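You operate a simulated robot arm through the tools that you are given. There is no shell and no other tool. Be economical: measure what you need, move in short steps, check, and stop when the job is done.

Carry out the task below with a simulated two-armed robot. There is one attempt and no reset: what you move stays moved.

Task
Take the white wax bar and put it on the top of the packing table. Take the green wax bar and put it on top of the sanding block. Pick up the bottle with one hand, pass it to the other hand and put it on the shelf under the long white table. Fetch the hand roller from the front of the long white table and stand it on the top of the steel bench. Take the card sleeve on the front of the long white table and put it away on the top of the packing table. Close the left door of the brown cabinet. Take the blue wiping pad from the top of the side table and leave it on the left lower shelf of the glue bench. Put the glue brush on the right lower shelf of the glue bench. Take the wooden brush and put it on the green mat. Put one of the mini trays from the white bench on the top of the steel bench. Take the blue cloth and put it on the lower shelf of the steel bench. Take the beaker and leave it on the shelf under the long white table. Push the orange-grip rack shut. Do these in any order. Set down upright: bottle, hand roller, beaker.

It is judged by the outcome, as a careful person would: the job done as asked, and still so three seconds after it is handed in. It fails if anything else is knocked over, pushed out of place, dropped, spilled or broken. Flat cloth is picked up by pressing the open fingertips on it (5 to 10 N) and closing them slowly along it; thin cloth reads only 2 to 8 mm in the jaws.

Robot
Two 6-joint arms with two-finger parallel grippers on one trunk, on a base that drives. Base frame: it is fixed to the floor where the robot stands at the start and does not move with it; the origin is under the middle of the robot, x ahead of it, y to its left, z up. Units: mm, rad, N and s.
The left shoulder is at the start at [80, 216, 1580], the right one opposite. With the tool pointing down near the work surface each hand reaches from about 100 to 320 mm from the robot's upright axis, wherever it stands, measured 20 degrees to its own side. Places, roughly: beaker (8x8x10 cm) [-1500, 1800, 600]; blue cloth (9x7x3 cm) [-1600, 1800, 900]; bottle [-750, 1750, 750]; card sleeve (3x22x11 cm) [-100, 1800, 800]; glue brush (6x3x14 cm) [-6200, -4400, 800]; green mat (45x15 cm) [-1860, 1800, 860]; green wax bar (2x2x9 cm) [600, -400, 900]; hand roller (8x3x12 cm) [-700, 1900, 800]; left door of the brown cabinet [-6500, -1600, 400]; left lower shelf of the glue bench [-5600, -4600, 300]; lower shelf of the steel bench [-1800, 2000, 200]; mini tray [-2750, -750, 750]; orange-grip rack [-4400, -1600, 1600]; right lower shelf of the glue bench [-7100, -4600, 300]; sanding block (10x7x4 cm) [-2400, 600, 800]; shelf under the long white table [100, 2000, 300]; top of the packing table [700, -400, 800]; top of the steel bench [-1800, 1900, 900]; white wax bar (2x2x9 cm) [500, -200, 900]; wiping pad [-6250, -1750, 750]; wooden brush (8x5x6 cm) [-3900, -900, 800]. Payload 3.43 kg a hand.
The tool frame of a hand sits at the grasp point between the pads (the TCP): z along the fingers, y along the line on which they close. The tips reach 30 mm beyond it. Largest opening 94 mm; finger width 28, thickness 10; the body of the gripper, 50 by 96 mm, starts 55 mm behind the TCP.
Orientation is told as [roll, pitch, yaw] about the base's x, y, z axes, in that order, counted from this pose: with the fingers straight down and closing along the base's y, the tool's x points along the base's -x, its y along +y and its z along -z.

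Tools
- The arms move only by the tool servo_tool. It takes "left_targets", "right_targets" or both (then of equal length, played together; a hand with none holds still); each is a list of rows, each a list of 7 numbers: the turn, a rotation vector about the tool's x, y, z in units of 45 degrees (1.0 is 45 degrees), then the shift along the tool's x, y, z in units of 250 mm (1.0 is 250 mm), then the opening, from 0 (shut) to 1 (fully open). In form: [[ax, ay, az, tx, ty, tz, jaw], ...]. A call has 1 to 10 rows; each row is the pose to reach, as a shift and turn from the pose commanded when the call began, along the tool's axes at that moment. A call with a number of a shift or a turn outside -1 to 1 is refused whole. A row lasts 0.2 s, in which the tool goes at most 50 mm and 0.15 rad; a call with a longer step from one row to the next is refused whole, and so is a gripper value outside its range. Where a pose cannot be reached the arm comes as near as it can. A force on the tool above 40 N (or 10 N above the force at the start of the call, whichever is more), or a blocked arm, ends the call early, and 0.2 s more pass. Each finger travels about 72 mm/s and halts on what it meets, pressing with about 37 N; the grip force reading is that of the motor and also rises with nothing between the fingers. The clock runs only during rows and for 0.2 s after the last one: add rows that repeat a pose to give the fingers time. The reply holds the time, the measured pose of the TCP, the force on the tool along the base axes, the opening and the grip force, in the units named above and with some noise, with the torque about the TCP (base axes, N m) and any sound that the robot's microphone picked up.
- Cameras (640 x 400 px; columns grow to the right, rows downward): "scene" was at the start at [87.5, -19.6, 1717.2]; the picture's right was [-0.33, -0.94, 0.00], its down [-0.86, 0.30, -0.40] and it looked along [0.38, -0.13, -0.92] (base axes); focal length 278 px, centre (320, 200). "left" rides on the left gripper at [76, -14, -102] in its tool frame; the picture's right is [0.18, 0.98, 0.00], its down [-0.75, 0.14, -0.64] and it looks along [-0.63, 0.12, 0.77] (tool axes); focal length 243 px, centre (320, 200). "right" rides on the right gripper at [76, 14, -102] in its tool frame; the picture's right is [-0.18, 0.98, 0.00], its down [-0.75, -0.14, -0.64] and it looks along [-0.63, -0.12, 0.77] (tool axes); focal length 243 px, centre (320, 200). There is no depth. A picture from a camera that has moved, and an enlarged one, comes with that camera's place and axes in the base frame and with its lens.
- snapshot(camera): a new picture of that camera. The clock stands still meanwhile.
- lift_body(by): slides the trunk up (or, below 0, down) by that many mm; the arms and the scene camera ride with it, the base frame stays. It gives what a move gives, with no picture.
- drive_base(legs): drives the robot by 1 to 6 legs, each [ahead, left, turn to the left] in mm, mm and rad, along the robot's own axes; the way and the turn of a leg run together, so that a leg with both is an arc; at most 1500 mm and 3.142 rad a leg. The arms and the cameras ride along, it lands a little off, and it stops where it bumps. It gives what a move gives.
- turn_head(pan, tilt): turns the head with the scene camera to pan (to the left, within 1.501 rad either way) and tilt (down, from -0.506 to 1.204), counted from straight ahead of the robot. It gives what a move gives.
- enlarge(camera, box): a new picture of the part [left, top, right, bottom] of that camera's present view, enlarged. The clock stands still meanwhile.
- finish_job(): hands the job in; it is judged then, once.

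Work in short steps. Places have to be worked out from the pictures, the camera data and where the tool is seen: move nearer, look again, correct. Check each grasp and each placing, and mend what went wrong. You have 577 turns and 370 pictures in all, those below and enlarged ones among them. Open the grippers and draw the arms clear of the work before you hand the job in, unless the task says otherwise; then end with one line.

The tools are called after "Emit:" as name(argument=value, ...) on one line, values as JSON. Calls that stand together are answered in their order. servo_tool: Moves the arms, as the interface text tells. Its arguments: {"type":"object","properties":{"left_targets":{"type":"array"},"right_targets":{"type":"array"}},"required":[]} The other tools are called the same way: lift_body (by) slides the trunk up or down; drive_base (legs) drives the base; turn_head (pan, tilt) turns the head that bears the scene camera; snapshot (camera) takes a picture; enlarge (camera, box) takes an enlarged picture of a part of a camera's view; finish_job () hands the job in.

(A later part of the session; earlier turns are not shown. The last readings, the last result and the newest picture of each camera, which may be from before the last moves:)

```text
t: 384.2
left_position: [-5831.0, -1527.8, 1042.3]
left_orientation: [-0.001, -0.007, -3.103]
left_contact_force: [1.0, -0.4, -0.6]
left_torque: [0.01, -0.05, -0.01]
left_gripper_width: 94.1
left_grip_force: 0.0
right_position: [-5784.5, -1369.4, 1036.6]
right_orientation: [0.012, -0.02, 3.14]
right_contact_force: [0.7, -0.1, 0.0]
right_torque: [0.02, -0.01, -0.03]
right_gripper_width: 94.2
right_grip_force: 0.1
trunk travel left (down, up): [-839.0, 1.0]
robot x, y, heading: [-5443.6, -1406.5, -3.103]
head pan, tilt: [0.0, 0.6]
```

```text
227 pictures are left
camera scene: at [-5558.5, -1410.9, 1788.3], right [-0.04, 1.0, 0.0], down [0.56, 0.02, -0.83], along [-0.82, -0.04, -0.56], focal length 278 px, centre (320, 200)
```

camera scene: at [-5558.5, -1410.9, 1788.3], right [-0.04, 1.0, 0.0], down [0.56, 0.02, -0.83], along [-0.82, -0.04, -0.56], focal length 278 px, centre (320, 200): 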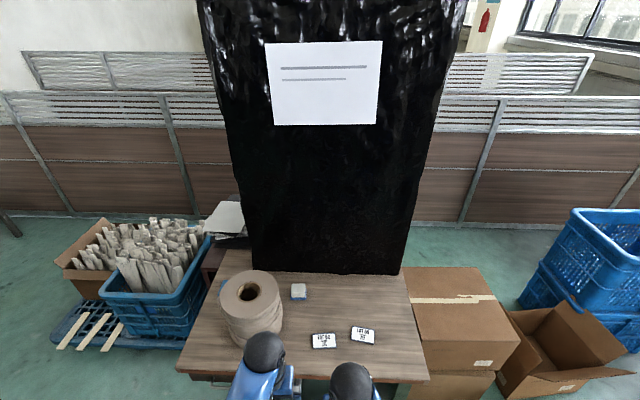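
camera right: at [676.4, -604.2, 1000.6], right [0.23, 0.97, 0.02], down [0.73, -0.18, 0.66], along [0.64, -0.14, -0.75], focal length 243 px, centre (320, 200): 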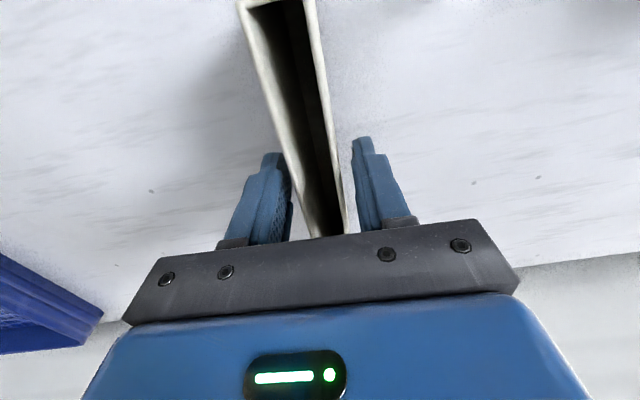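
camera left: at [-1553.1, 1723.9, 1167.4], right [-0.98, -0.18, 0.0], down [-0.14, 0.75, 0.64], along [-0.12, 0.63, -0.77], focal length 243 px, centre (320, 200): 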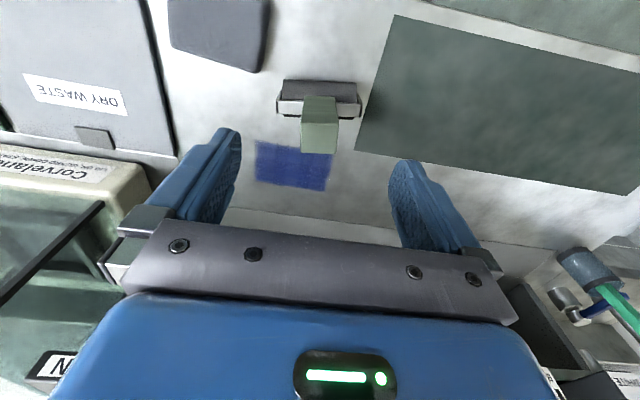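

Emit:
enlarge(camera="scene", box=[200, 250, 440, 380])

Emit:
drive_base(legs=[[-250, 300, 0]])

Emit:
lift_body(by=-400)

Emit:
turn_head(pan=-0.25, tilt=0.45)

Emit:
snapshot(camera="scene")

```text
2.67 times, centred on (320, 315) of scene
camera zoom: at [-5558.5, -1410.9, 1788.3], right [-0.04, 1.0, 0.0], down [0.56, 0.02, -0.83], along [-0.82, -0.04, -0.56], focal length 742 px, centre (320, -107)
```

zoom: 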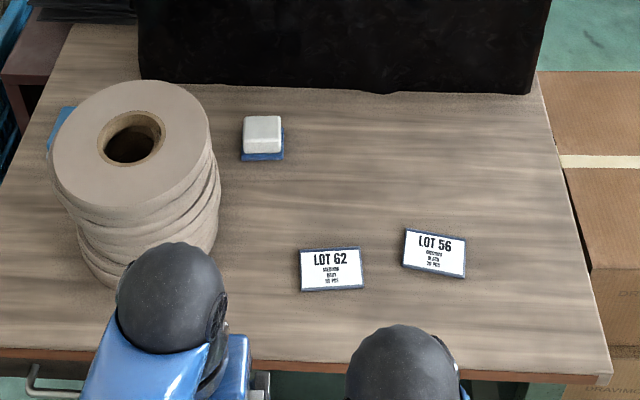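

```text
t: 386.6
left_position: [-5651.5, -1806.4, 1040.7]
left_orientation: [0.001, -0.004, -3.111]
left_contact_force: [-0.3, 1.6, -0.2]
left_torque: [0.02, -0.04, 0.01]
left_gripper_width: 94.2
left_grip_force: 0.1
right_position: [-5602.4, -1648.1, 1035.9]
right_orientation: [0.012, -0.016, 3.13]
right_contact_force: [0.1, -0.3, -0.3]
right_torque: [-0.01, -0.05, 0.0]
right_gripper_width: 94.1
right_grip_force: 0.1
trunk travel left (down, up): [-839.0, 1.0]
robot x, y, heading: [-5256.4, -1690.8, -3.105]
head pan, tilt: [0.0, 0.6]
stopped in leg 1: the robot was blocked; the commanded pose is now the measured one
```

```text
t: 390.5
left_position: [-5646.3, -1809.3, 644.2]
left_orientation: [-0.003, -0.009, -3.11]
left_contact_force: [-0.2, -0.3, 0.0]
left_torque: [0.05, -0.02, -0.01]
left_gripper_width: 93.7
left_grip_force: 0.0
right_position: [-5599.5, -1650.2, 637.2]
right_orientation: [0.012, -0.021, 3.134]
right_contact_force: [0.6, 1.2, -0.7]
right_torque: [0.04, -0.02, -0.03]
right_gripper_width: 94.0
right_grip_force: 0.0
trunk travel left (down, up): [-439.0, 401.0]
robot x, y, heading: [-5256.3, -1689.8, -3.104]
head pan, tilt: [0.0, 0.6]
```

```text
t: 391.2
left_position: [-5647.3, -1809.2, 643.4]
left_orientation: [-0.001, -0.009, -3.111]
left_contact_force: [-0.3, 0.4, 0.1]
left_torque: [-0.04, 0.0, -0.01]
left_gripper_width: 94.0
left_grip_force: 0.1
right_position: [-5598.9, -1649.4, 637.1]
right_orientation: [0.011, -0.021, 3.133]
right_contact_force: [-0.4, 0.2, -1.0]
right_torque: [-0.03, 0.0, -0.02]
right_gripper_width: 93.8
right_grip_force: 0.0
trunk travel left (down, up): [-439.0, 401.0]
robot x, y, heading: [-5255.7, -1690.0, -3.107]
head pan, tilt: [-0.25, 0.45]
```

```text
225 pictures are left
camera scene: at [-5374.7, -1670.8, 1401.8], right [0.21, 0.98, 0.0], down [0.43, -0.09, -0.9], along [-0.88, 0.19, -0.44], focal length 278 px, centre (320, 200)
```

scene: 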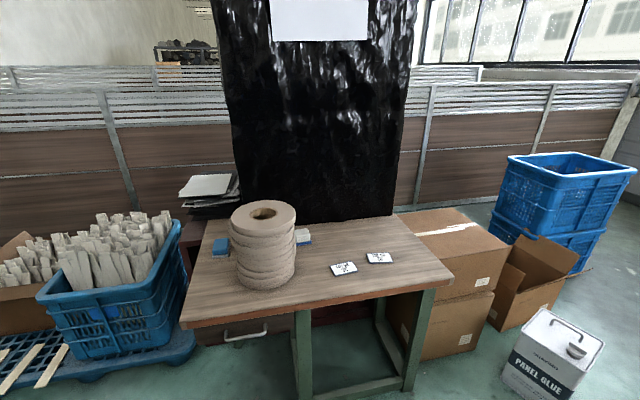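

Emit:
enlarge(camera="scene", box=[160, 190, 440, 400])

```text
1.90 times, centred on (300, 295) of scene
camera zoom: at [-5374.7, -1670.8, 1401.8], right [0.21, 0.98, 0.0], down [0.43, -0.09, -0.9], along [-0.88, 0.19, -0.44], focal length 530 px, centre (358, 19)
```

zoom: 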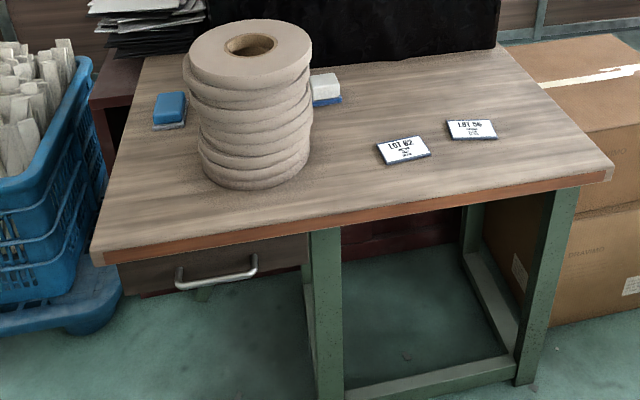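

The blue pad is at about (-6334,-1861) on the table; the table's east edge is at x≈-5987. I raise the trunk and drive up to it.

Emit:
lift_body(by=330)

Emit:
drive_base(legs=[[0, 50, -0.035], [390, 0, 0]])

Emit:
turn_head(pan=0.1, tilt=0.8)

Emit:
enlarge(camera="scene", box=[180, 150, 480, 330])

```text
t: 394.5
left_position: [-5646.4, -1809.5, 972.7]
left_orientation: [-0.001, -0.009, -3.109]
left_contact_force: [0.8, 0.6, -0.6]
left_torque: [0.01, 0.0, -0.03]
left_gripper_width: 94.1
left_grip_force: 0.1
right_position: [-5599.7, -1650.0, 967.3]
right_orientation: [0.012, -0.021, 3.134]
right_contact_force: [-0.1, -0.1, -0.3]
right_torque: [-0.02, 0.0, 0.01]
right_gripper_width: 93.9
right_grip_force: 0.0
trunk travel left (down, up): [-769.0, 71.0]
robot x, y, heading: [-5256.4, -1688.3, -3.107]
head pan, tilt: [-0.25, 0.45]
```

```text
t: 397.5
left_position: [-6038.9, -1847.3, 973.0]
left_orientation: [-0.001, -0.01, -3.141]
left_contact_force: [0.6, -1.0, -0.2]
left_torque: [0.0, 0.03, 0.02]
left_gripper_width: 94.0
left_grip_force: 0.1
right_position: [-5986.9, -1690.4, 967.4]
right_orientation: [0.014, -0.023, 3.1]
right_contact_force: [-0.8, 0.1, 0.1]
right_torque: [0.0, -0.02, 0.0]
right_gripper_width: 93.8
right_grip_force: 0.1
trunk travel left (down, up): [-769.0, 71.0]
robot x, y, heading: [-5650.6, -1740.4, -3.136]
head pan, tilt: [-0.25, 0.45]
```

```text
t: 398.3
left_position: [-6041.3, -1848.3, 972.0]
left_orientation: [-0.002, -0.006, -3.141]
left_contact_force: [-0.5, 0.5, -0.8]
left_torque: [-0.04, 0.02, 0.0]
left_gripper_width: 94.1
left_grip_force: 0.1
right_position: [-5988.1, -1690.4, 967.7]
right_orientation: [0.01, -0.019, 3.101]
right_contact_force: [0.0, -0.5, -0.2]
right_torque: [0.03, 0.05, -0.02]
right_gripper_width: 94.2
right_grip_force: 0.1
trunk travel left (down, up): [-769.0, 71.0]
robot x, y, heading: [-5646.9, -1739.5, -3.139]
head pan, tilt: [0.099, 0.799]
```

```text
2.13 times, centred on (330, 240) of scene
camera zoom: at [-5756.0, -1748.8, 1701.4], right [-0.1, 0.99, 0.0], down [0.71, 0.07, -0.7], along [-0.69, -0.07, -0.72], focal length 594 px, centre (299, 115)
```

zoom: 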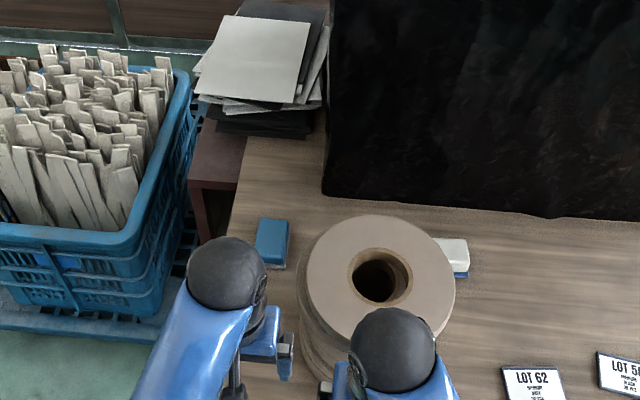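

Pad at about (-6327,-1858); the cone is clear of the path. Move the left hand forward over the pad.

Emit:
servo_tool(left_targets=[[0, 0, 0, -0.17, 0, 0, 1], [0, 0, 0, -0.34, 0.01, 0, 1], [0, 0, 0, -0.51, 0.02, 0, 1], [0, 0, 0, -0.68, 0.03, 0, 1], [0, 0, 0, -0.82, 0.04, 0, 1], [0, 0, 0, -0.9, 0.04, 0, 1], [0, 0, 0, -0.9, 0.04, 0, 1]])

Emit:
snapshot(camera="left")

```text
t: 399.9
left_position: [-6265.7, -1858.1, 975.8]
left_orientation: [-0.001, -0.008, -3.143]
left_contact_force: [-0.9, 0.6, -0.8]
left_torque: [-0.01, 0.01, -0.02]
left_gripper_width: 94.0
left_grip_force: 0.1
right_position: [-5988.7, -1689.5, 967.3]
right_orientation: [0.012, -0.019, 3.101]
right_contact_force: [0.3, 1.0, -0.6]
right_torque: [-0.04, 0.01, 0.02]
right_gripper_width: 94.0
right_grip_force: 0.1
trunk travel left (down, up): [-769.0, 71.0]
robot x, y, heading: [-5644.8, -1740.9, -3.138]
head pan, tilt: [0.099, 0.799]
```

```text
222 pictures are left
camera left: at [-6188.6, -1843.9, 1077.7], right [0.18, -0.98, 0.0], down [-0.75, -0.14, 0.65], along [-0.64, -0.12, -0.76], focal length 243 px, centre (320, 200)
```

left: 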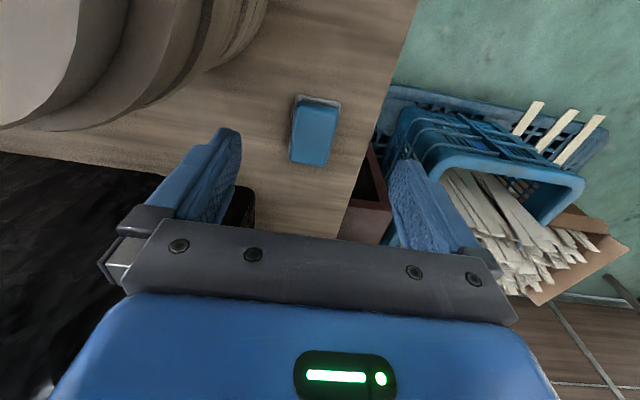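

Pad at (-6321,-1861). Centre over it and retract the right hand from the table edge before lowering.

Emit:
servo_tool(left_targets=[[0, 0, 0, -0.1, 0.01, 0, 0.9], [0, 0, 0, -0.22, 0.012, 0, 0.86], [0, 0, 0, -0.22, 0.012, 0, 0.86]], right_targets=[[0, 0, 0, 0.1, -0.1, 0, 1], [0, 0, 0, 0.2, -0.2, 0.02, 1], [0, 0, 0, 0.2, -0.2, 0.02, 1]])

Emit:
lift_body(by=-140)

Emit:
snapshot(camera="left")

```text
t: 400.7
left_position: [-6321.5, -1859.6, 975.7]
left_orientation: [0.0, -0.01, -3.143]
left_contact_force: [-0.6, -0.7, -0.2]
left_torque: [0.01, -0.01, 0.05]
left_gripper_width: 80.9
left_grip_force: 0.0
right_position: [-5936.0, -1641.5, 960.5]
right_orientation: [0.011, -0.021, 3.101]
right_contact_force: [-0.1, 0.7, -0.4]
right_torque: [-0.02, 0.0, -0.01]
right_gripper_width: 93.9
right_grip_force: 0.0
trunk travel left (down, up): [-769.0, 71.0]
robot x, y, heading: [-5646.3, -1737.8, -3.134]
head pan, tilt: [0.099, 0.799]
```

```text
t: 402.4
left_position: [-6320.9, -1861.3, 836.3]
left_orientation: [-0.001, -0.01, -3.141]
left_contact_force: [-0.2, -0.2, 0.1]
left_torque: [0.01, -0.02, 0.01]
left_gripper_width: 80.7
left_grip_force: 0.1
right_position: [-5938.1, -1641.9, 821.2]
right_orientation: [0.013, -0.021, 3.101]
right_contact_force: [-0.5, 0.3, 0.4]
right_torque: [0.01, 0.0, 0.02]
right_gripper_width: 93.9
right_grip_force: 0.1
trunk travel left (down, up): [-629.0, 211.0]
robot x, y, heading: [-5648.8, -1740.7, -3.137]
head pan, tilt: [0.099, 0.799]
```

```text
221 pictures are left
camera left: at [-6243.5, -1846.8, 937.6], right [0.18, -0.98, 0.0], down [-0.75, -0.14, 0.65], along [-0.64, -0.12, -0.76], focal length 243 px, centre (320, 200)
```

left: 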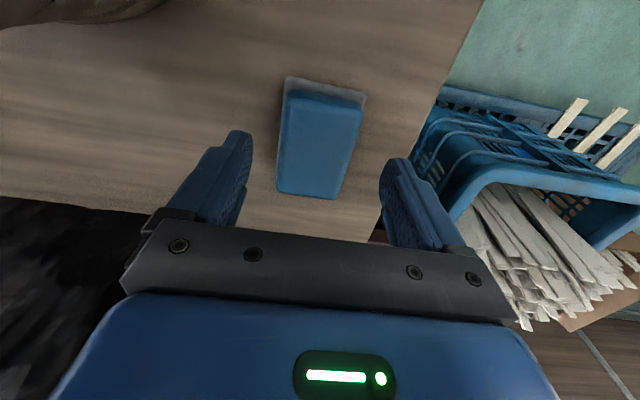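

Emit:
lift_body(by=-46)

Emit:
servo_tool(left_targets=[[0, 0, 0, 0, 0, 0, 0.75], [0, 0, 0, 0, 0, 0, 0.65], [0, 0, 0, 0, 0, 0, 0.55], [0, 0, 0, 0, 0, 0, 0.45], [0, 0, 0, 0, 0, 0, 0.4], [0, 0, 0, 0, 0, 0, 0.4]])

Emit:
snapshot(camera="left")

```text
t: 403.2
left_position: [-6321.3, -1861.0, 790.2]
left_orientation: [-0.001, -0.01, -3.14]
left_contact_force: [-0.6, -0.1, -0.2]
left_torque: [0.01, -0.02, 0.0]
left_gripper_width: 80.9
left_grip_force: 0.1
right_position: [-5936.7, -1641.6, 774.3]
right_orientation: [0.013, -0.02, 3.102]
right_contact_force: [0.1, 0.0, -0.2]
right_torque: [-0.01, 0.04, 0.01]
right_gripper_width: 93.8
right_grip_force: 0.3
trunk travel left (down, up): [-583.0, 257.0]
robot x, y, heading: [-5642.4, -1742.7, -3.136]
head pan, tilt: [0.099, 0.799]
```

```text
t: 404.6
left_position: [-6322.6, -1861.0, 789.1]
left_orientation: [-0.002, -0.007, -3.142]
left_contact_force: [-0.1, -0.1, 0.2]
left_torque: [-0.02, 0.09, 0.01]
left_gripper_width: 55.0
left_grip_force: 37.0
right_position: [-5936.2, -1642.4, 775.0]
right_orientation: [0.012, -0.021, 3.102]
right_contact_force: [-0.9, 0.1, 0.3]
right_torque: [0.02, 0.02, -0.03]
right_gripper_width: 93.8
right_grip_force: 0.1
trunk travel left (down, up): [-583.0, 257.0]
robot x, y, heading: [-5643.1, -1736.9, -3.13]
head pan, tilt: [0.099, 0.799]
```

```text
220 pictures are left
camera left: at [-6243.6, -1846.8, 891.6], right [0.18, -0.98, 0.0], down [-0.75, -0.14, 0.65], along [-0.64, -0.12, -0.76], focal length 243 px, centre (320, 200)
```

left: 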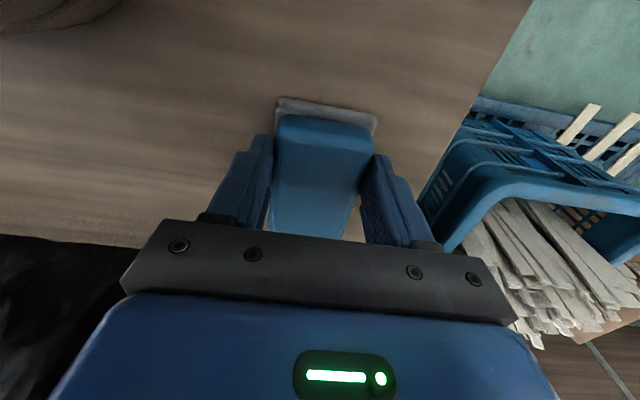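

Pad gripped (55 mm). Lift and retract.

Emit:
lift_body(by=250)

Emit:
servo_tool(left_targets=[[0, 0, 0, 0.18, 0, 0, 0.4], [0, 0, 0, 0.36, 0, 0, 0.4], [0, 0, 0, 0.54, 0, 0, 0.4], [0, 0, 0, 0.72, 0, 0, 0.4], [0, 0, 0, 0.9, 0, 0, 0.4], [0, 0, 0, 1.0, 0, 0, 0.4]])

Emit:
snapshot(camera="left")

```text
t: 407.2
left_position: [-6322.0, -1861.2, 1039.6]
left_orientation: [-0.002, -0.008, -3.141]
left_contact_force: [-0.1, 0.0, -0.5]
left_torque: [0.0, 0.01, -0.02]
left_gripper_width: 54.9
left_grip_force: 37.0
right_position: [-5936.1, -1641.6, 1024.3]
right_orientation: [0.012, -0.02, 3.103]
right_contact_force: [1.0, -0.3, -0.9]
right_torque: [0.03, -0.01, -0.01]
right_gripper_width: 93.9
right_grip_force: 0.1
trunk travel left (down, up): [-833.0, 7.0]
robot x, y, heading: [-5649.5, -1738.7, -3.134]
head pan, tilt: [0.099, 0.799]
```

```text
t: 408.6
left_position: [-6069.6, -1860.7, 1037.7]
left_orientation: [-0.001, -0.009, -3.142]
left_contact_force: [-0.1, -0.1, -0.6]
left_torque: [-0.03, 0.0, -0.01]
left_gripper_width: 55.0
left_grip_force: 37.2
right_position: [-5936.3, -1640.3, 1024.7]
right_orientation: [0.01, -0.021, 3.101]
right_contact_force: [-0.7, 0.4, -0.1]
right_torque: [-0.01, 0.0, 0.01]
right_gripper_width: 93.9
right_grip_force: 0.1
trunk travel left (down, up): [-833.0, 7.0]
robot x, y, heading: [-5646.3, -1741.1, -3.132]
head pan, tilt: [0.099, 0.799]
```

```text
219 pictures are left
camera left: at [-5991.1, -1846.6, 1138.8], right [0.18, -0.98, 0.0], down [-0.75, -0.14, 0.65], along [-0.64, -0.12, -0.76], focal length 243 px, centre (320, 200)
```

left: 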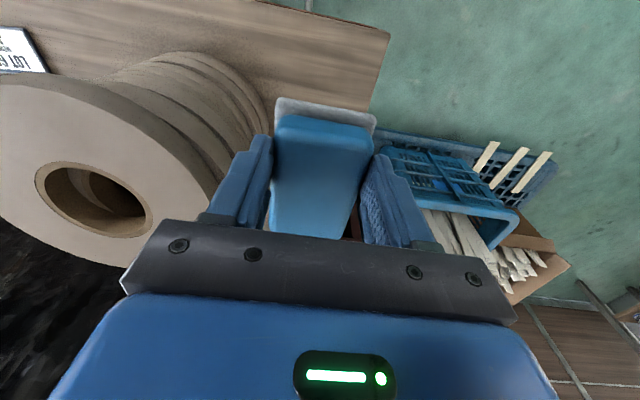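

Turn to face -y and drive toward the glue bench, then look.

Emit:
drive_base(legs=[[150, 0, 0], [0, 250, 0], [0, 0, 1.56], [1000, 0, 0]])

Emit:
turn_head(pan=0, tilt=0.4)

Emit:
snapshot(camera="scene")

```text
t: 420.0
left_position: [-5721.5, -3427.8, 1036.5]
left_orientation: [-0.002, -0.009, -1.604]
left_contact_force: [-0.6, -0.1, -1.2]
left_torque: [0.03, 0.0, -0.01]
left_gripper_width: 55.3
left_grip_force: 37.1
right_position: [-5936.7, -3286.7, 1024.4]
right_orientation: [0.012, -0.022, -1.641]
right_contact_force: [0.3, 0.0, 0.4]
right_torque: [0.01, 0.0, 0.01]
right_gripper_width: 94.0
right_grip_force: 0.1
trunk travel left (down, up): [-833.0, 7.0]
robot x, y, heading: [-5830.7, -3001.5, -1.594]
head pan, tilt: [0.099, 0.799]
```

```text
t: 420.9
left_position: [-5721.7, -3427.9, 1036.8]
left_orientation: [-0.002, -0.009, -1.601]
left_contact_force: [-0.1, -0.3, -0.4]
left_torque: [0.03, 0.02, 0.04]
left_gripper_width: 55.0
left_grip_force: 37.0
right_position: [-5935.5, -3286.5, 1024.7]
right_orientation: [0.01, -0.019, -1.641]
right_contact_force: [-0.2, -0.1, -0.2]
right_torque: [0.0, 0.04, -0.02]
right_gripper_width: 93.9
right_grip_force: 0.0
trunk travel left (down, up): [-833.0, 7.0]
robot x, y, heading: [-5828.1, -3002.0, -1.595]
head pan, tilt: [0.0, 0.4]
```

```text
218 pictures are left
camera scene: at [-5829.3, -3123.8, 1800.4], right [-1.0, 0.03, 0.0], down [0.01, 0.39, -0.92], along [-0.02, -0.92, -0.39], focal length 278 px, centre (320, 200)
```

scene: 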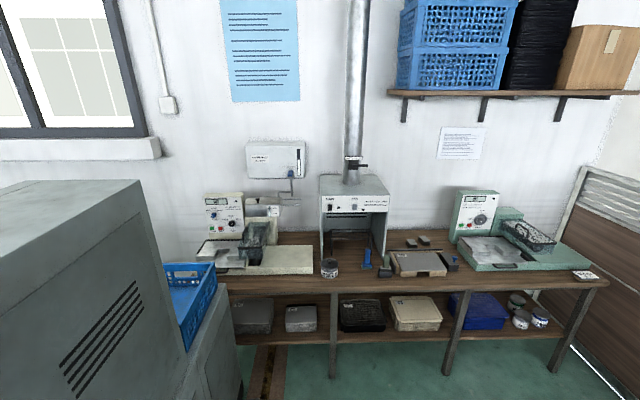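

Emit:
enlarge(camera="scene", box=[180, 180, 640, 400])

Emit:
enlarge(camera="scene", box=[300, 210, 480, 320])

```text
1.39 times, centred on (410, 290) of scene
camera zoom: at [-5829.3, -3123.8, 1800.4], right [-1.0, 0.03, 0.0], down [0.01, 0.39, -0.92], along [-0.02, -0.92, -0.39], focal length 387 px, centre (195, 75)
```

zoom: 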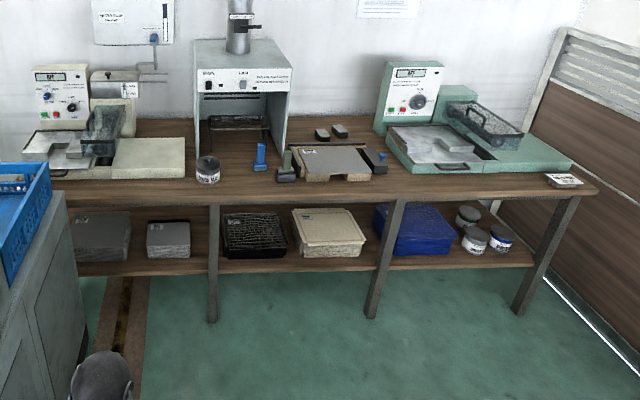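

```text
3.56 times, centred on (390, 265) of scene
camera zoom: at [-5829.3, -3123.8, 1800.4], right [-1.0, 0.03, 0.0], down [0.01, 0.39, -0.92], along [-0.02, -0.92, -0.39], focal length 989 px, centre (71, -31)
```

zoom: 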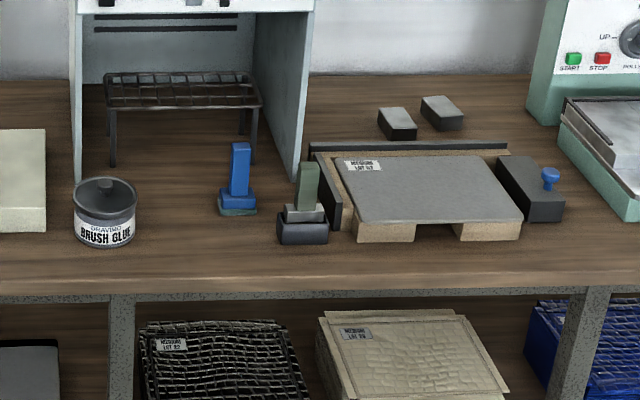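

Glue brush = blue one at ≈(-6136,-4458). Left lower bay (x -5281…-5908) has a free strip in front of its boxes around (-5740,-4425). I approach to y≈-3560, extend and tilt the left hand, and lower the trunk.

Emit:
drive_base(legs=[[550, -30, 0.025]])

Emit:
servo_tool(left_targets=[[0, 0, 0, -0.15, 0, 0.1, 0.4], [0, 0, 0, -0.3, 0, 0.2, 0.4], [0, 0, 0, -0.45, 0, 0.3, 0.4], [0, -0.17, 0, -0.5, 0, 0.3, 0.4], [0, -0.34, 0, -0.5, 0, 0.3, 0.4], [0, -0.51, 0, -0.5, 0, 0.3, 0.4], [0, -0.66, 0, -0.5, 0, 0.3, 0.4], [0, -0.66, 0, -0.5, 0, 0.3, 0.4]])

Emit:
lift_body(by=-400)

Emit:
turn_head(pan=0.1, tilt=0.6)

Emit:
snapshot(camera="scene")

```text
t: 424.0
left_position: [-5752.2, -3976.5, 1036.5]
left_orientation: [-0.001, -0.01, -1.583]
left_contact_force: [-1.2, 0.1, 0.1]
left_torque: [0.01, 0.0, -0.02]
left_gripper_width: 54.8
left_grip_force: 37.3
right_position: [-5968.2, -3840.8, 1024.7]
right_orientation: [0.012, -0.021, -1.621]
right_contact_force: [-0.7, 0.2, -0.2]
right_torque: [-0.01, -0.01, -0.03]
right_gripper_width: 94.1
right_grip_force: 0.2
trunk travel left (down, up): [-833.0, 7.0]
robot x, y, heading: [-5866.9, -3554.5, -1.584]
head pan, tilt: [0.0, 0.4]
```

```text
t: 425.8
left_position: [-5752.7, -4103.4, 964.8]
left_orientation: [-0.002, -0.529, -1.581]
left_contact_force: [-0.3, 0.2, -1.7]
left_torque: [0.02, 0.01, -0.03]
left_gripper_width: 55.2
left_grip_force: 36.9
right_position: [-5968.2, -3841.6, 1025.0]
right_orientation: [0.011, -0.02, -1.623]
right_contact_force: [0.0, -0.3, 0.5]
right_torque: [0.01, -0.01, -0.01]
right_gripper_width: 94.1
right_grip_force: 0.0
trunk travel left (down, up): [-833.0, 7.0]
robot x, y, heading: [-5869.3, -3553.4, -1.58]
head pan, tilt: [0.0, 0.4]
```

```text
t: 429.7
left_position: [-5753.5, -4103.5, 563.0]
left_orientation: [-0.002, -0.526, -1.582]
left_contact_force: [0.6, -0.2, -0.7]
left_torque: [0.03, -0.02, -0.05]
left_gripper_width: 55.0
left_grip_force: 37.0
right_position: [-5968.3, -3841.3, 625.2]
right_orientation: [0.01, -0.021, -1.621]
right_contact_force: [0.5, 0.2, -0.3]
right_torque: [0.0, 0.01, 0.03]
right_gripper_width: 94.0
right_grip_force: 0.1
trunk travel left (down, up): [-433.0, 407.0]
robot x, y, heading: [-5865.8, -3550.7, -1.578]
head pan, tilt: [0.0, 0.4]
```

```text
t: 430.4
left_position: [-5753.0, -4102.4, 564.1]
left_orientation: [-0.004, -0.528, -1.58]
left_contact_force: [-0.1, -0.5, -0.1]
left_torque: [0.06, 0.0, -0.01]
left_gripper_width: 55.2
left_grip_force: 37.0
right_position: [-5969.2, -3841.3, 624.7]
right_orientation: [0.011, -0.021, -1.624]
right_contact_force: [-0.1, 0.3, -0.4]
right_torque: [-0.02, 0.02, -0.01]
right_gripper_width: 93.9
right_grip_force: 0.0
trunk travel left (down, up): [-433.0, 407.0]
robot x, y, heading: [-5868.8, -3550.1, -1.576]
head pan, tilt: [0.099, 0.6]
```

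```text
215 pictures are left
camera scene: at [-5856.9, -3670.6, 1382.3], right [-1.0, -0.09, 0.0], down [-0.05, 0.56, -0.83], along [0.08, -0.82, -0.56], focal length 278 px, centre (320, 200)
```

scene: 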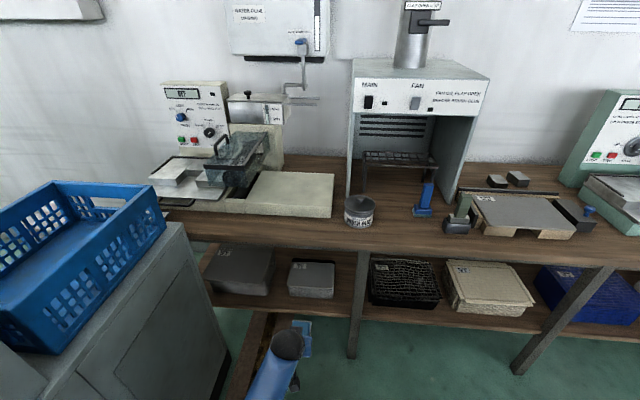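

The best spot is in front of the gap between the two grey boxes, x≈-5595, y≈-4440. I shift the left hand 85 mm left, lower the trunk 165 mm and approach.

Emit:
servo_tool(left_targets=[[0, 0, 0, 0, 0.17, 0, 0.4], [0, 0, 0, 0, 0.34, 0, 0.4], [0, 0, 0, 0, 0.34, 0, 0.4]])

Emit:
lift_body(by=-165)

Emit:
drive_base(legs=[[170, 73, 0.005]])

Emit:
snapshot(camera="left")

Emit:
snapshot(camera="scene")

```text
t: 431.2
left_position: [-5669.6, -4104.0, 562.3]
left_orientation: [-0.002, -0.526, -1.58]
left_contact_force: [-0.1, 0.0, -1.3]
left_torque: [0.03, 0.0, 0.02]
left_gripper_width: 55.0
left_grip_force: 37.1
right_position: [-5969.0, -3841.5, 624.6]
right_orientation: [0.013, -0.02, -1.623]
right_contact_force: [0.7, 0.3, 0.3]
right_torque: [-0.02, 0.01, 0.02]
right_gripper_width: 94.1
right_grip_force: 0.0
trunk travel left (down, up): [-433.0, 407.0]
robot x, y, heading: [-5866.1, -3554.0, -1.579]
head pan, tilt: [0.099, 0.6]
```

```text
t: 433.1
left_position: [-5669.8, -4104.2, 398.0]
left_orientation: [-0.002, -0.527, -1.58]
left_contact_force: [-0.9, -0.5, -1.1]
left_torque: [0.02, 0.0, -0.02]
left_gripper_width: 54.9
left_grip_force: 36.7
right_position: [-5968.3, -3842.2, 460.0]
right_orientation: [0.009, -0.022, -1.624]
right_contact_force: [0.3, 0.4, -0.3]
right_torque: [0.04, 0.01, 0.0]
right_gripper_width: 93.9
right_grip_force: 0.1
trunk travel left (down, up): [-268.0, 572.0]
robot x, y, heading: [-5865.8, -3552.2, -1.575]
head pan, tilt: [0.099, 0.6]
```

```text
t: 434.6
left_position: [-5597.3, -4273.1, 396.7]
left_orientation: [0.0, -0.526, -1.576]
left_contact_force: [-0.5, -0.4, -0.8]
left_torque: [0.01, 0.04, 0.0]
left_gripper_width: 54.8
left_grip_force: 37.3
right_position: [-5895.9, -4011.4, 460.4]
right_orientation: [0.011, -0.019, -1.62]
right_contact_force: [0.1, -1.1, -0.6]
right_torque: [-0.01, -0.01, -0.01]
right_gripper_width: 94.3
right_grip_force: 0.0
trunk travel left (down, up): [-268.0, 572.0]
robot x, y, heading: [-5793.7, -3723.0, -1.577]
head pan, tilt: [0.099, 0.6]
```

```text
214 pictures are left
camera left: at [-5608.5, -4155.6, 447.1], right [0.98, 0.15, -0.09], down [0.14, -0.33, 0.93], along [0.11, -0.93, -0.35], focal length 243 px, centre (320, 200)
```

left: 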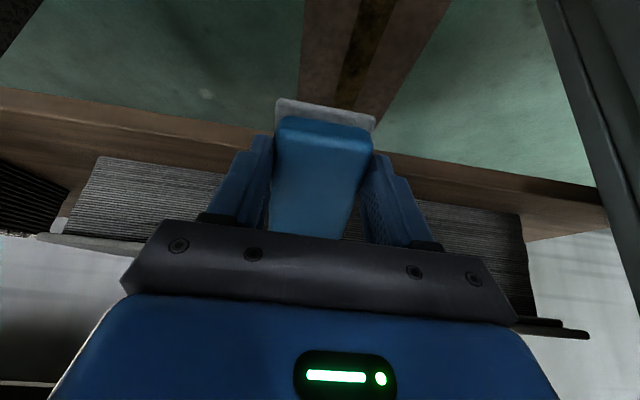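

```text
213 pictures are left
camera scene: at [-5784.2, -3841.0, 1217.1], right [-1.0, -0.1, 0.0], down [-0.05, 0.56, -0.82], along [0.08, -0.82, -0.57], focal length 278 px, centre (320, 200)
```

scene: 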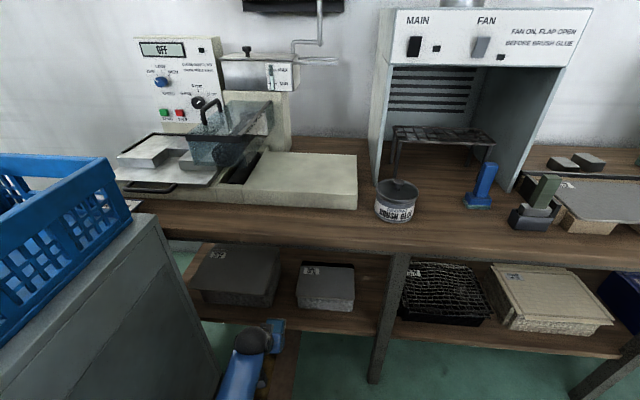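

Shelf ≈ z 302, edge y ≈ -4395; gap centre x ≈ -5605. I trim 8 mm and drive in 148 mm.

Emit:
servo_tool(left_targets=[[0, 0, 0, 0, -0.03, 0, 0.4], [0, 0, 0, 0, -0.03, 0, 0.4]])

Emit:
drive_base(legs=[[148, 0, 0]])

Emit:
snapshot(camera="left")

Emit:
enlarge(camera="scene", box=[170, 200, 400, 360])

```text
t: 435.2
left_position: [-5604.2, -4272.9, 397.0]
left_orientation: [0.0, -0.524, -1.578]
left_contact_force: [-0.4, 0.4, -0.3]
left_torque: [0.03, 0.02, 0.01]
left_gripper_width: 54.8
left_grip_force: 37.3
right_position: [-5895.7, -4011.2, 458.9]
right_orientation: [0.009, -0.021, -1.62]
right_contact_force: [-0.1, -0.3, -0.2]
right_torque: [-0.01, -0.03, 0.01]
right_gripper_width: 93.8
right_grip_force: 0.0
trunk travel left (down, up): [-268.0, 572.0]
robot x, y, heading: [-5794.8, -3717.2, -1.577]
head pan, tilt: [0.099, 0.6]
```

```text
t: 436.6
left_position: [-5603.4, -4421.2, 396.2]
left_orientation: [-0.002, -0.524, -1.576]
left_contact_force: [-0.1, -0.4, -1.3]
left_torque: [0.01, -0.03, 0.02]
left_gripper_width: 54.9
left_grip_force: 36.9
right_position: [-5896.2, -4161.2, 458.8]
right_orientation: [0.01, -0.019, -1.619]
right_contact_force: [-0.2, -0.5, -1.3]
right_torque: [0.04, -0.03, 0.03]
right_gripper_width: 94.0
right_grip_force: 0.1
trunk travel left (down, up): [-268.0, 572.0]
robot x, y, heading: [-5794.9, -3869.9, -1.572]
head pan, tilt: [0.099, 0.6]
```

```text
212 pictures are left
camera left: at [-5615.9, -4304.4, 446.6], right [0.98, 0.15, -0.09], down [0.14, -0.33, 0.93], along [0.11, -0.93, -0.35], focal length 243 px, centre (320, 200)
```

left: 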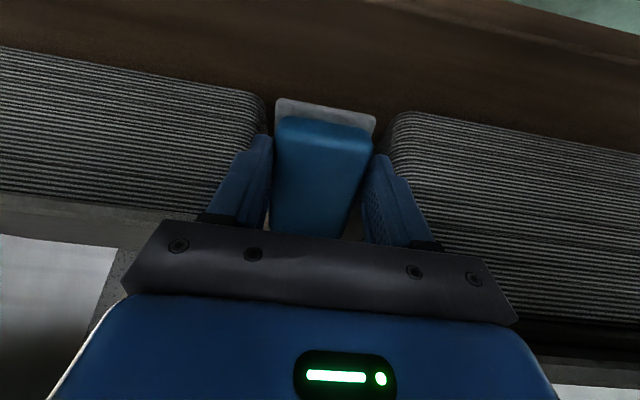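

```text
2.50 times, centred on (285, 280) of scene
camera zoom: at [-5784.9, -3990.6, 1217.1], right [-1.0, -0.1, 0.0], down [-0.06, 0.56, -0.82], along [0.08, -0.82, -0.57], focal length 696 px, centre (408, 0)
```

zoom: 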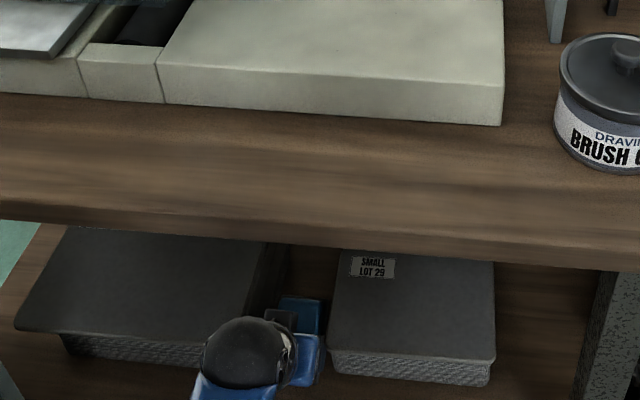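

Well centred; the gap is 115 mm. Go 15 mm deeper, lower 35 mm, then creep down.

Emit:
servo_tool(left_targets=[[0, 0, 0, -0.052, 0.024, 0.03, 0.4], [0, 0, 0, -0.052, 0.024, 0.03, 0.4]])

Emit:
lift_body(by=-36)

Emit:
servo_tool(left_targets=[[0, 0, 0, 0.008, 0, 0.014, 0.4], [0, 0, 0, 0.016, 0, 0.028, 0.4], [0, 0, 0, 0.024, 0, 0.042, 0.4], [0, 0, 0, 0.032, 0, 0.055, 0.4], [0, 0, 0, 0.04, 0, 0.07, 0.4], [0, 0, 0, 0.048, 0, 0.083, 0.4]])

```text
t: 437.2
left_position: [-5598.3, -4435.9, 396.4]
left_orientation: [-0.001, -0.526, -1.576]
left_contact_force: [0.5, 0.7, -0.3]
left_torque: [0.0, -0.04, 0.02]
left_gripper_width: 55.0
left_grip_force: 37.5
right_position: [-5897.7, -4160.9, 460.8]
right_orientation: [0.011, -0.02, -1.619]
right_contact_force: [-0.5, 0.4, 0.3]
right_torque: [-0.02, 0.0, 0.0]
right_gripper_width: 93.9
right_grip_force: 0.0
trunk travel left (down, up): [-268.0, 572.0]
robot x, y, heading: [-5792.7, -3871.4, -1.571]
head pan, tilt: [0.099, 0.6]
```

```text
t: 437.6
left_position: [-5599.0, -4435.9, 390.7]
left_orientation: [-0.001, -0.528, -1.575]
left_contact_force: [-4.6, 12.6, 4.3]
left_torque: [-0.7, -0.57, 0.63]
left_gripper_width: 54.8
left_grip_force: 36.6
right_position: [-5896.9, -4159.9, 451.3]
right_orientation: [0.01, -0.02, -1.618]
right_contact_force: [-0.5, -0.9, -0.4]
right_torque: [0.0, -0.02, 0.0]
right_gripper_width: 94.1
right_grip_force: 0.0
trunk travel left (down, up): [-260.0, 580.0]
robot x, y, heading: [-5796.0, -3876.5, -1.571]
head pan, tilt: [0.099, 0.6]
stopped: the force on the tool passed its limit at 47 N (the readings are from after the stop); the commanded pose is now the measured one
```

```text
t: 438.6
left_position: [-5597.8, -4435.9, 380.9]
left_orientation: [-0.002, -0.543, -1.575]
left_contact_force: [-3.1, 19.9, 22.4]
left_torque: [-0.49, -0.62, 0.73]
left_gripper_width: 55.0
left_grip_force: 37.0
right_position: [-5897.1, -4158.0, 453.3]
right_orientation: [0.012, -0.025, -1.616]
right_contact_force: [0.5, -0.6, -0.6]
right_torque: [-0.01, 0.03, -0.01]
right_gripper_width: 93.7
right_grip_force: 0.0
trunk travel left (down, up): [-260.0, 580.0]
robot x, y, heading: [-5797.8, -3866.6, -1.57]
head pan, tilt: [0.099, 0.6]
stopped in row 5 (left hand): the force on the tool passed its limit at 44 N (the readings are from after the stop); the commanded pose is now the measured one
```

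Emit:
snapshot(camera="left")

Emit:
enlarge(camera="scene", box=[220, 260, 360, 360])

```text
210 pictures are left
camera left: at [-5610.9, -4318.9, 430.1], right [0.98, 0.15, -0.1], down [0.14, -0.32, 0.94], along [0.11, -0.94, -0.33], focal length 243 px, centre (320, 200)
```

left: 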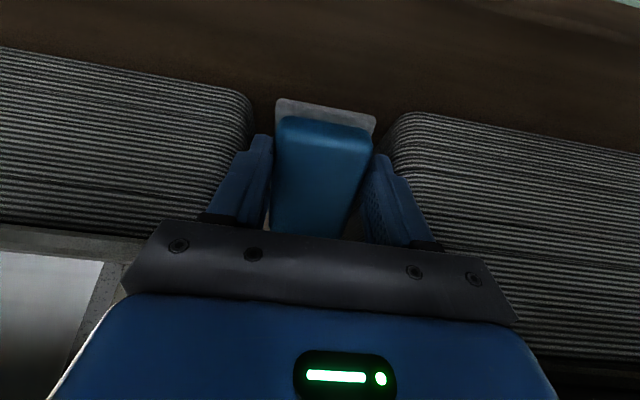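

```text
4.00 times, centred on (290, 310) of scene
camera zoom: at [-5786.2, -3984.4, 1210.4], right [-1.0, -0.1, 0.0], down [-0.06, 0.56, -0.83], along [0.08, -0.82, -0.56], focal length 1113 px, centre (440, -240)
```

zoom: 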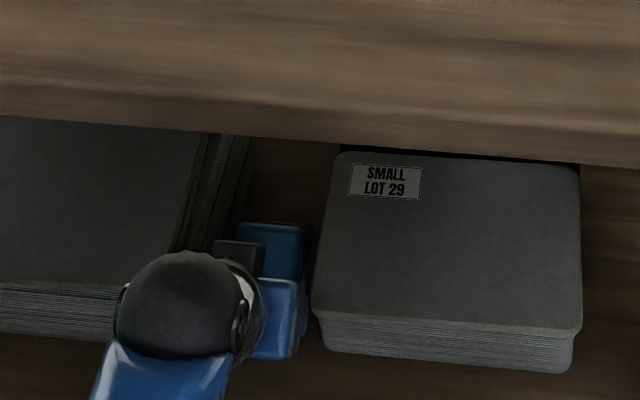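

The +x finger catches the left stack's corner. I pull back, raise a little, and tilt the hand to ~50° so the pad leads deeper while the fingers stay in front of the stacks.

Emit:
servo_tool(left_targets=[[0, 0, 0, 0.01, -0.01, -0.04, 0.4], [0, 0, 0, 0.049, -0.02, -0.084, 0.4], [0, -0.15, 0, 0.049, -0.02, -0.084, 0.4], [0, -0.3, 0, 0.049, -0.02, -0.084, 0.4], [0, -0.444, 0, 0.049, -0.02, -0.084, 0.4], [0, -0.444, 0, 0.049, -0.02, -0.084, 0.4]])

Emit:
snapshot(camera="left")

```text
t: 440.0
left_position: [-5603.1, -4417.2, 390.4]
left_orientation: [-0.004, -0.885, -1.573]
left_contact_force: [-0.1, 0.8, -1.0]
left_torque: [-0.01, 0.0, 0.01]
left_gripper_width: 55.0
left_grip_force: 37.0
right_position: [-5895.9, -4159.5, 452.5]
right_orientation: [0.01, -0.02, -1.617]
right_contact_force: [-0.1, 0.7, 0.0]
right_torque: [-0.01, -0.01, 0.07]
right_gripper_width: 93.8
right_grip_force: 0.1
trunk travel left (down, up): [-260.0, 580.0]
robot x, y, heading: [-5796.5, -3870.9, -1.573]
head pan, tilt: [0.099, 0.6]
```

```text
208 pictures are left
camera left: at [-5615.2, -4289.3, 395.3], right [0.98, 0.11, -0.14], down [0.14, 0.02, 0.99], along [0.11, -0.99, 0.0], focal length 243 px, centre (320, 200)
```

left: 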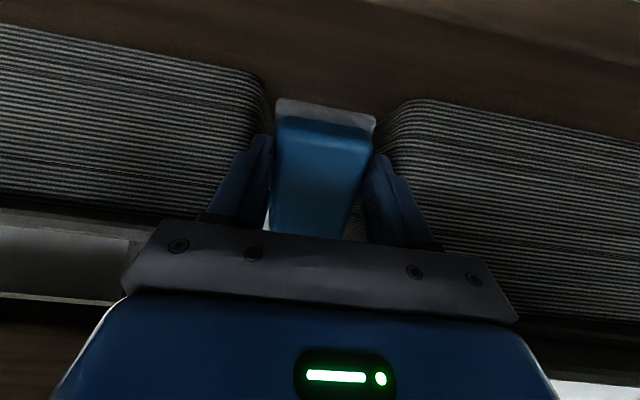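

Gap centre is x≈-5592; shift 11 mm and creep down.

Emit:
servo_tool(left_targets=[[0, 0, 0, 0.0, 0.044, 0, 0.4], [0, 0, 0, 0.015, 0.044, 0.012, 0.4], [0, 0, 0, 0.031, 0.044, 0.025, 0.4], [0, 0, 0, 0.046, 0.044, 0.038, 0.4], [0, 0, 0, 0.062, 0.044, 0.051, 0.4], [0, 0, 0, 0.077, 0.044, 0.063, 0.4], [0, 0, 0, 0.093, 0.044, 0.076, 0.4], [0, 0, 0, 0.108, 0.044, 0.089, 0.4]])

Emit:
snapshot(camera="left")

```text
t: 441.3
left_position: [-5592.8, -4419.7, 376.8]
left_orientation: [-0.005, -0.903, -1.577]
left_contact_force: [-4.6, 8.9, 17.4]
left_torque: [-0.77, -0.23, 0.43]
left_gripper_width: 55.0
left_grip_force: 37.1
right_position: [-5896.4, -4156.8, 451.6]
right_orientation: [0.013, -0.023, -1.618]
right_contact_force: [0.0, 0.0, 0.1]
right_torque: [0.02, 0.02, 0.03]
right_gripper_width: 93.9
right_grip_force: 0.1
trunk travel left (down, up): [-260.0, 580.0]
robot x, y, heading: [-5794.0, -3870.2, -1.578]
head pan, tilt: [0.099, 0.6]
stopped in row 6 (left hand): the force on the tool passed its limit at 46 N (the readings are from after the stop); the commanded pose is now the measured one
```

```text
207 pictures are left
camera left: at [-5605.8, -4292.3, 380.3], right [0.98, 0.11, -0.15], down [0.14, 0.04, 0.99], along [0.11, -0.99, 0.02], focal length 243 px, centre (320, 200)
```

left: 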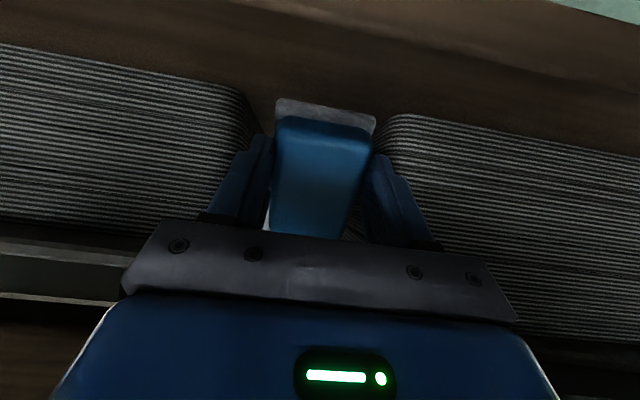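

Emit:
servo_tool(left_targets=[[0, 0, 0, -0.025, -0.01, -0.02, 0.4], [0, 0, 0, 0.005, -0.022, -0.06, 0.4], [0, 0, 0, 0.005, -0.022, -0.06, 0.4], [0, 0, 0, 0.02, -0.022, -0.048, 0.4], [0, 0, 0, 0.036, -0.022, -0.035, 0.4], [0, 0, 0, 0.052, -0.022, -0.022, 0.4], [0, 0, 0, 0.068, -0.022, -0.009, 0.4], [0, 0, 0, 0.084, -0.022, 0.004, 0.4], [0, 0, 0, 0.1, -0.022, 0.017, 0.4]])

Emit:
snapshot(camera="left")

```text
t: 443.2
left_position: [-5597.1, -4411.1, 362.8]
left_orientation: [-0.006, -0.914, -1.573]
left_contact_force: [-0.6, 2.2, 14.2]
left_torque: [-0.2, -0.03, -0.02]
left_gripper_width: 54.9
left_grip_force: 37.0
right_position: [-5895.6, -4160.4, 451.3]
right_orientation: [0.01, -0.022, -1.616]
right_contact_force: [-0.3, 0.1, 0.2]
right_torque: [-0.01, -0.01, 0.03]
right_gripper_width: 94.0
right_grip_force: 0.1
trunk travel left (down, up): [-260.0, 580.0]
robot x, y, heading: [-5795.5, -3868.6, -1.57]
head pan, tilt: [0.099, 0.6]
stopped in row 9 (left hand): the force on the tool passed its limit at 46 N (the readings are from after the stop); the commanded pose is now the measured one
```

```text
206 pictures are left
camera left: at [-5610.1, -4283.4, 365.1], right [0.98, 0.11, -0.15], down [0.14, 0.05, 0.99], along [0.11, -0.99, 0.03], focal length 243 px, centre (320, 200)
```

left: 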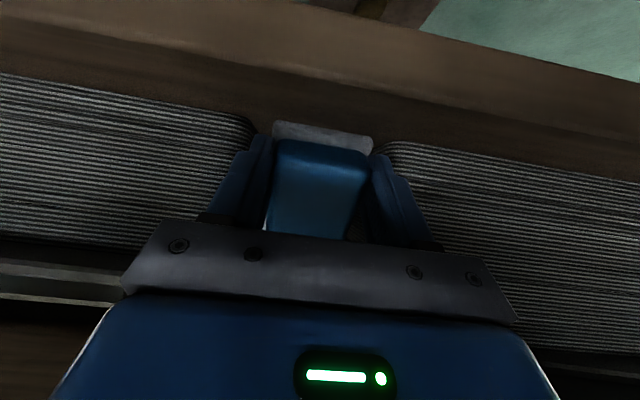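

Now it's a clean vertical contact on the shelf. Release.

Emit:
servo_tool(left_targets=[[0, 0, 0, 0, 0, 0, 0.6], [0, 0, 0, 0, 0, 0, 0.66], [0, 0, 0, 0, 0, 0, 0.72], [0, 0, 0, 0, 0, 0, 0.74], [0, 0, 0, 0, 0, 0, 0.74]])

Emit:
snapshot(camera="left")

```text
t: 444.4
left_position: [-5597.6, -4409.4, 359.8]
left_orientation: [-0.005, -0.904, -1.571]
left_contact_force: [-8.5, 1.7, -2.8]
left_torque: [0.08, 0.1, -0.07]
left_gripper_width: 64.8
left_grip_force: 0.1
right_position: [-5896.6, -4159.2, 452.5]
right_orientation: [0.01, -0.017, -1.619]
right_contact_force: [-0.7, 0.0, 0.6]
right_torque: [0.0, 0.0, 0.01]
right_gripper_width: 93.8
right_grip_force: 0.0
trunk travel left (down, up): [-260.0, 580.0]
robot x, y, heading: [-5795.5, -3867.7, -1.574]
head pan, tilt: [0.099, 0.6]
```

```text
205 pictures are left
camera left: at [-5610.6, -4281.6, 363.0], right [0.98, 0.11, -0.15], down [0.15, 0.04, 0.99], along [0.11, -0.99, 0.02], focal length 243 px, centre (320, 200)
```

left: 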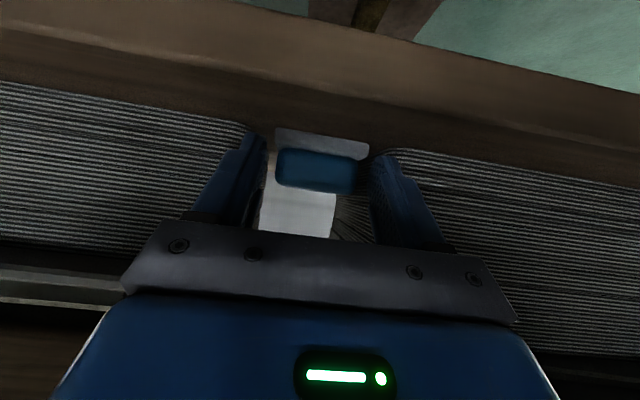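

Pad lies flat in place. Back straight out.

Emit:
drive_base(legs=[[-80, 0, 0]])

Emit:
snapshot(camera="left")

Emit:
drive_base(legs=[[-200, 0, 0]])

Emit:
enlarge(camera="scene", box=[170, 200, 420, 360])

```text
t: 445.4
left_position: [-5596.9, -4328.5, 360.5]
left_orientation: [-0.005, -0.907, -1.574]
left_contact_force: [0.4, 0.0, 0.2]
left_torque: [0.0, 0.03, 0.0]
left_gripper_width: 69.9
left_grip_force: 0.0
right_position: [-5896.6, -4079.2, 452.2]
right_orientation: [0.011, -0.021, -1.618]
right_contact_force: [-0.2, 0.2, -0.3]
right_torque: [-0.01, 0.04, -0.02]
right_gripper_width: 94.0
right_grip_force: 0.0
trunk travel left (down, up): [-260.0, 580.0]
robot x, y, heading: [-5789.5, -3791.0, -1.57]
head pan, tilt: [0.099, 0.6]
```

```text
204 pictures are left
camera left: at [-5610.4, -4201.7, 363.9], right [0.98, 0.11, -0.15], down [0.14, 0.04, 0.99], along [0.11, -0.99, 0.02], focal length 243 px, centre (320, 200)
```

left: 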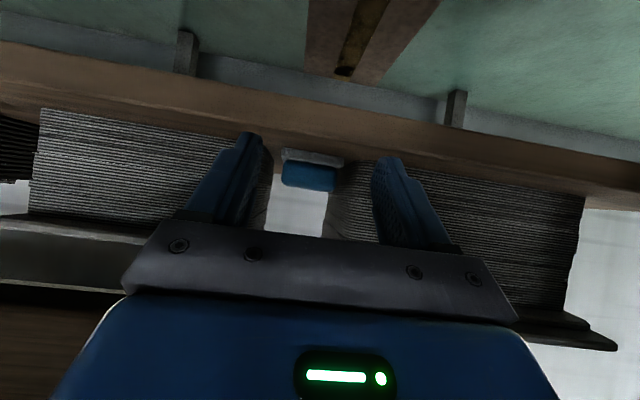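

```text
t: 447.0
left_position: [-5601.6, -4129.9, 360.3]
left_orientation: [-0.005, -0.908, -1.579]
left_contact_force: [0.7, 0.1, 0.0]
left_torque: [-0.01, -0.02, 0.0]
left_gripper_width: 69.7
left_grip_force: 0.0
right_position: [-5896.7, -3879.5, 453.2]
right_orientation: [0.009, -0.022, -1.623]
right_contact_force: [-0.3, -0.4, -0.5]
right_torque: [0.01, -0.01, 0.01]
right_gripper_width: 94.0
right_grip_force: 0.0
trunk travel left (down, up): [-260.0, 580.0]
robot x, y, heading: [-5797.3, -3590.0, -1.578]
head pan, tilt: [0.099, 0.6]
```

```text
2.50 times, centred on (295, 280) of scene
camera zoom: at [-5784.7, -3707.8, 1209.9], right [-1.0, -0.09, 0.0], down [-0.05, 0.56, -0.83], along [0.07, -0.82, -0.56], focal length 696 px, centre (382, 0)
```

zoom: 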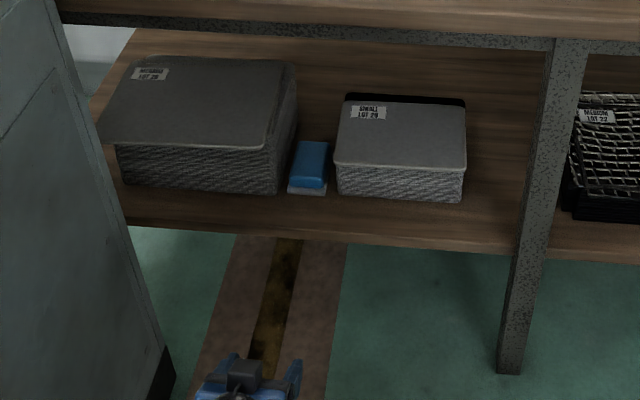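

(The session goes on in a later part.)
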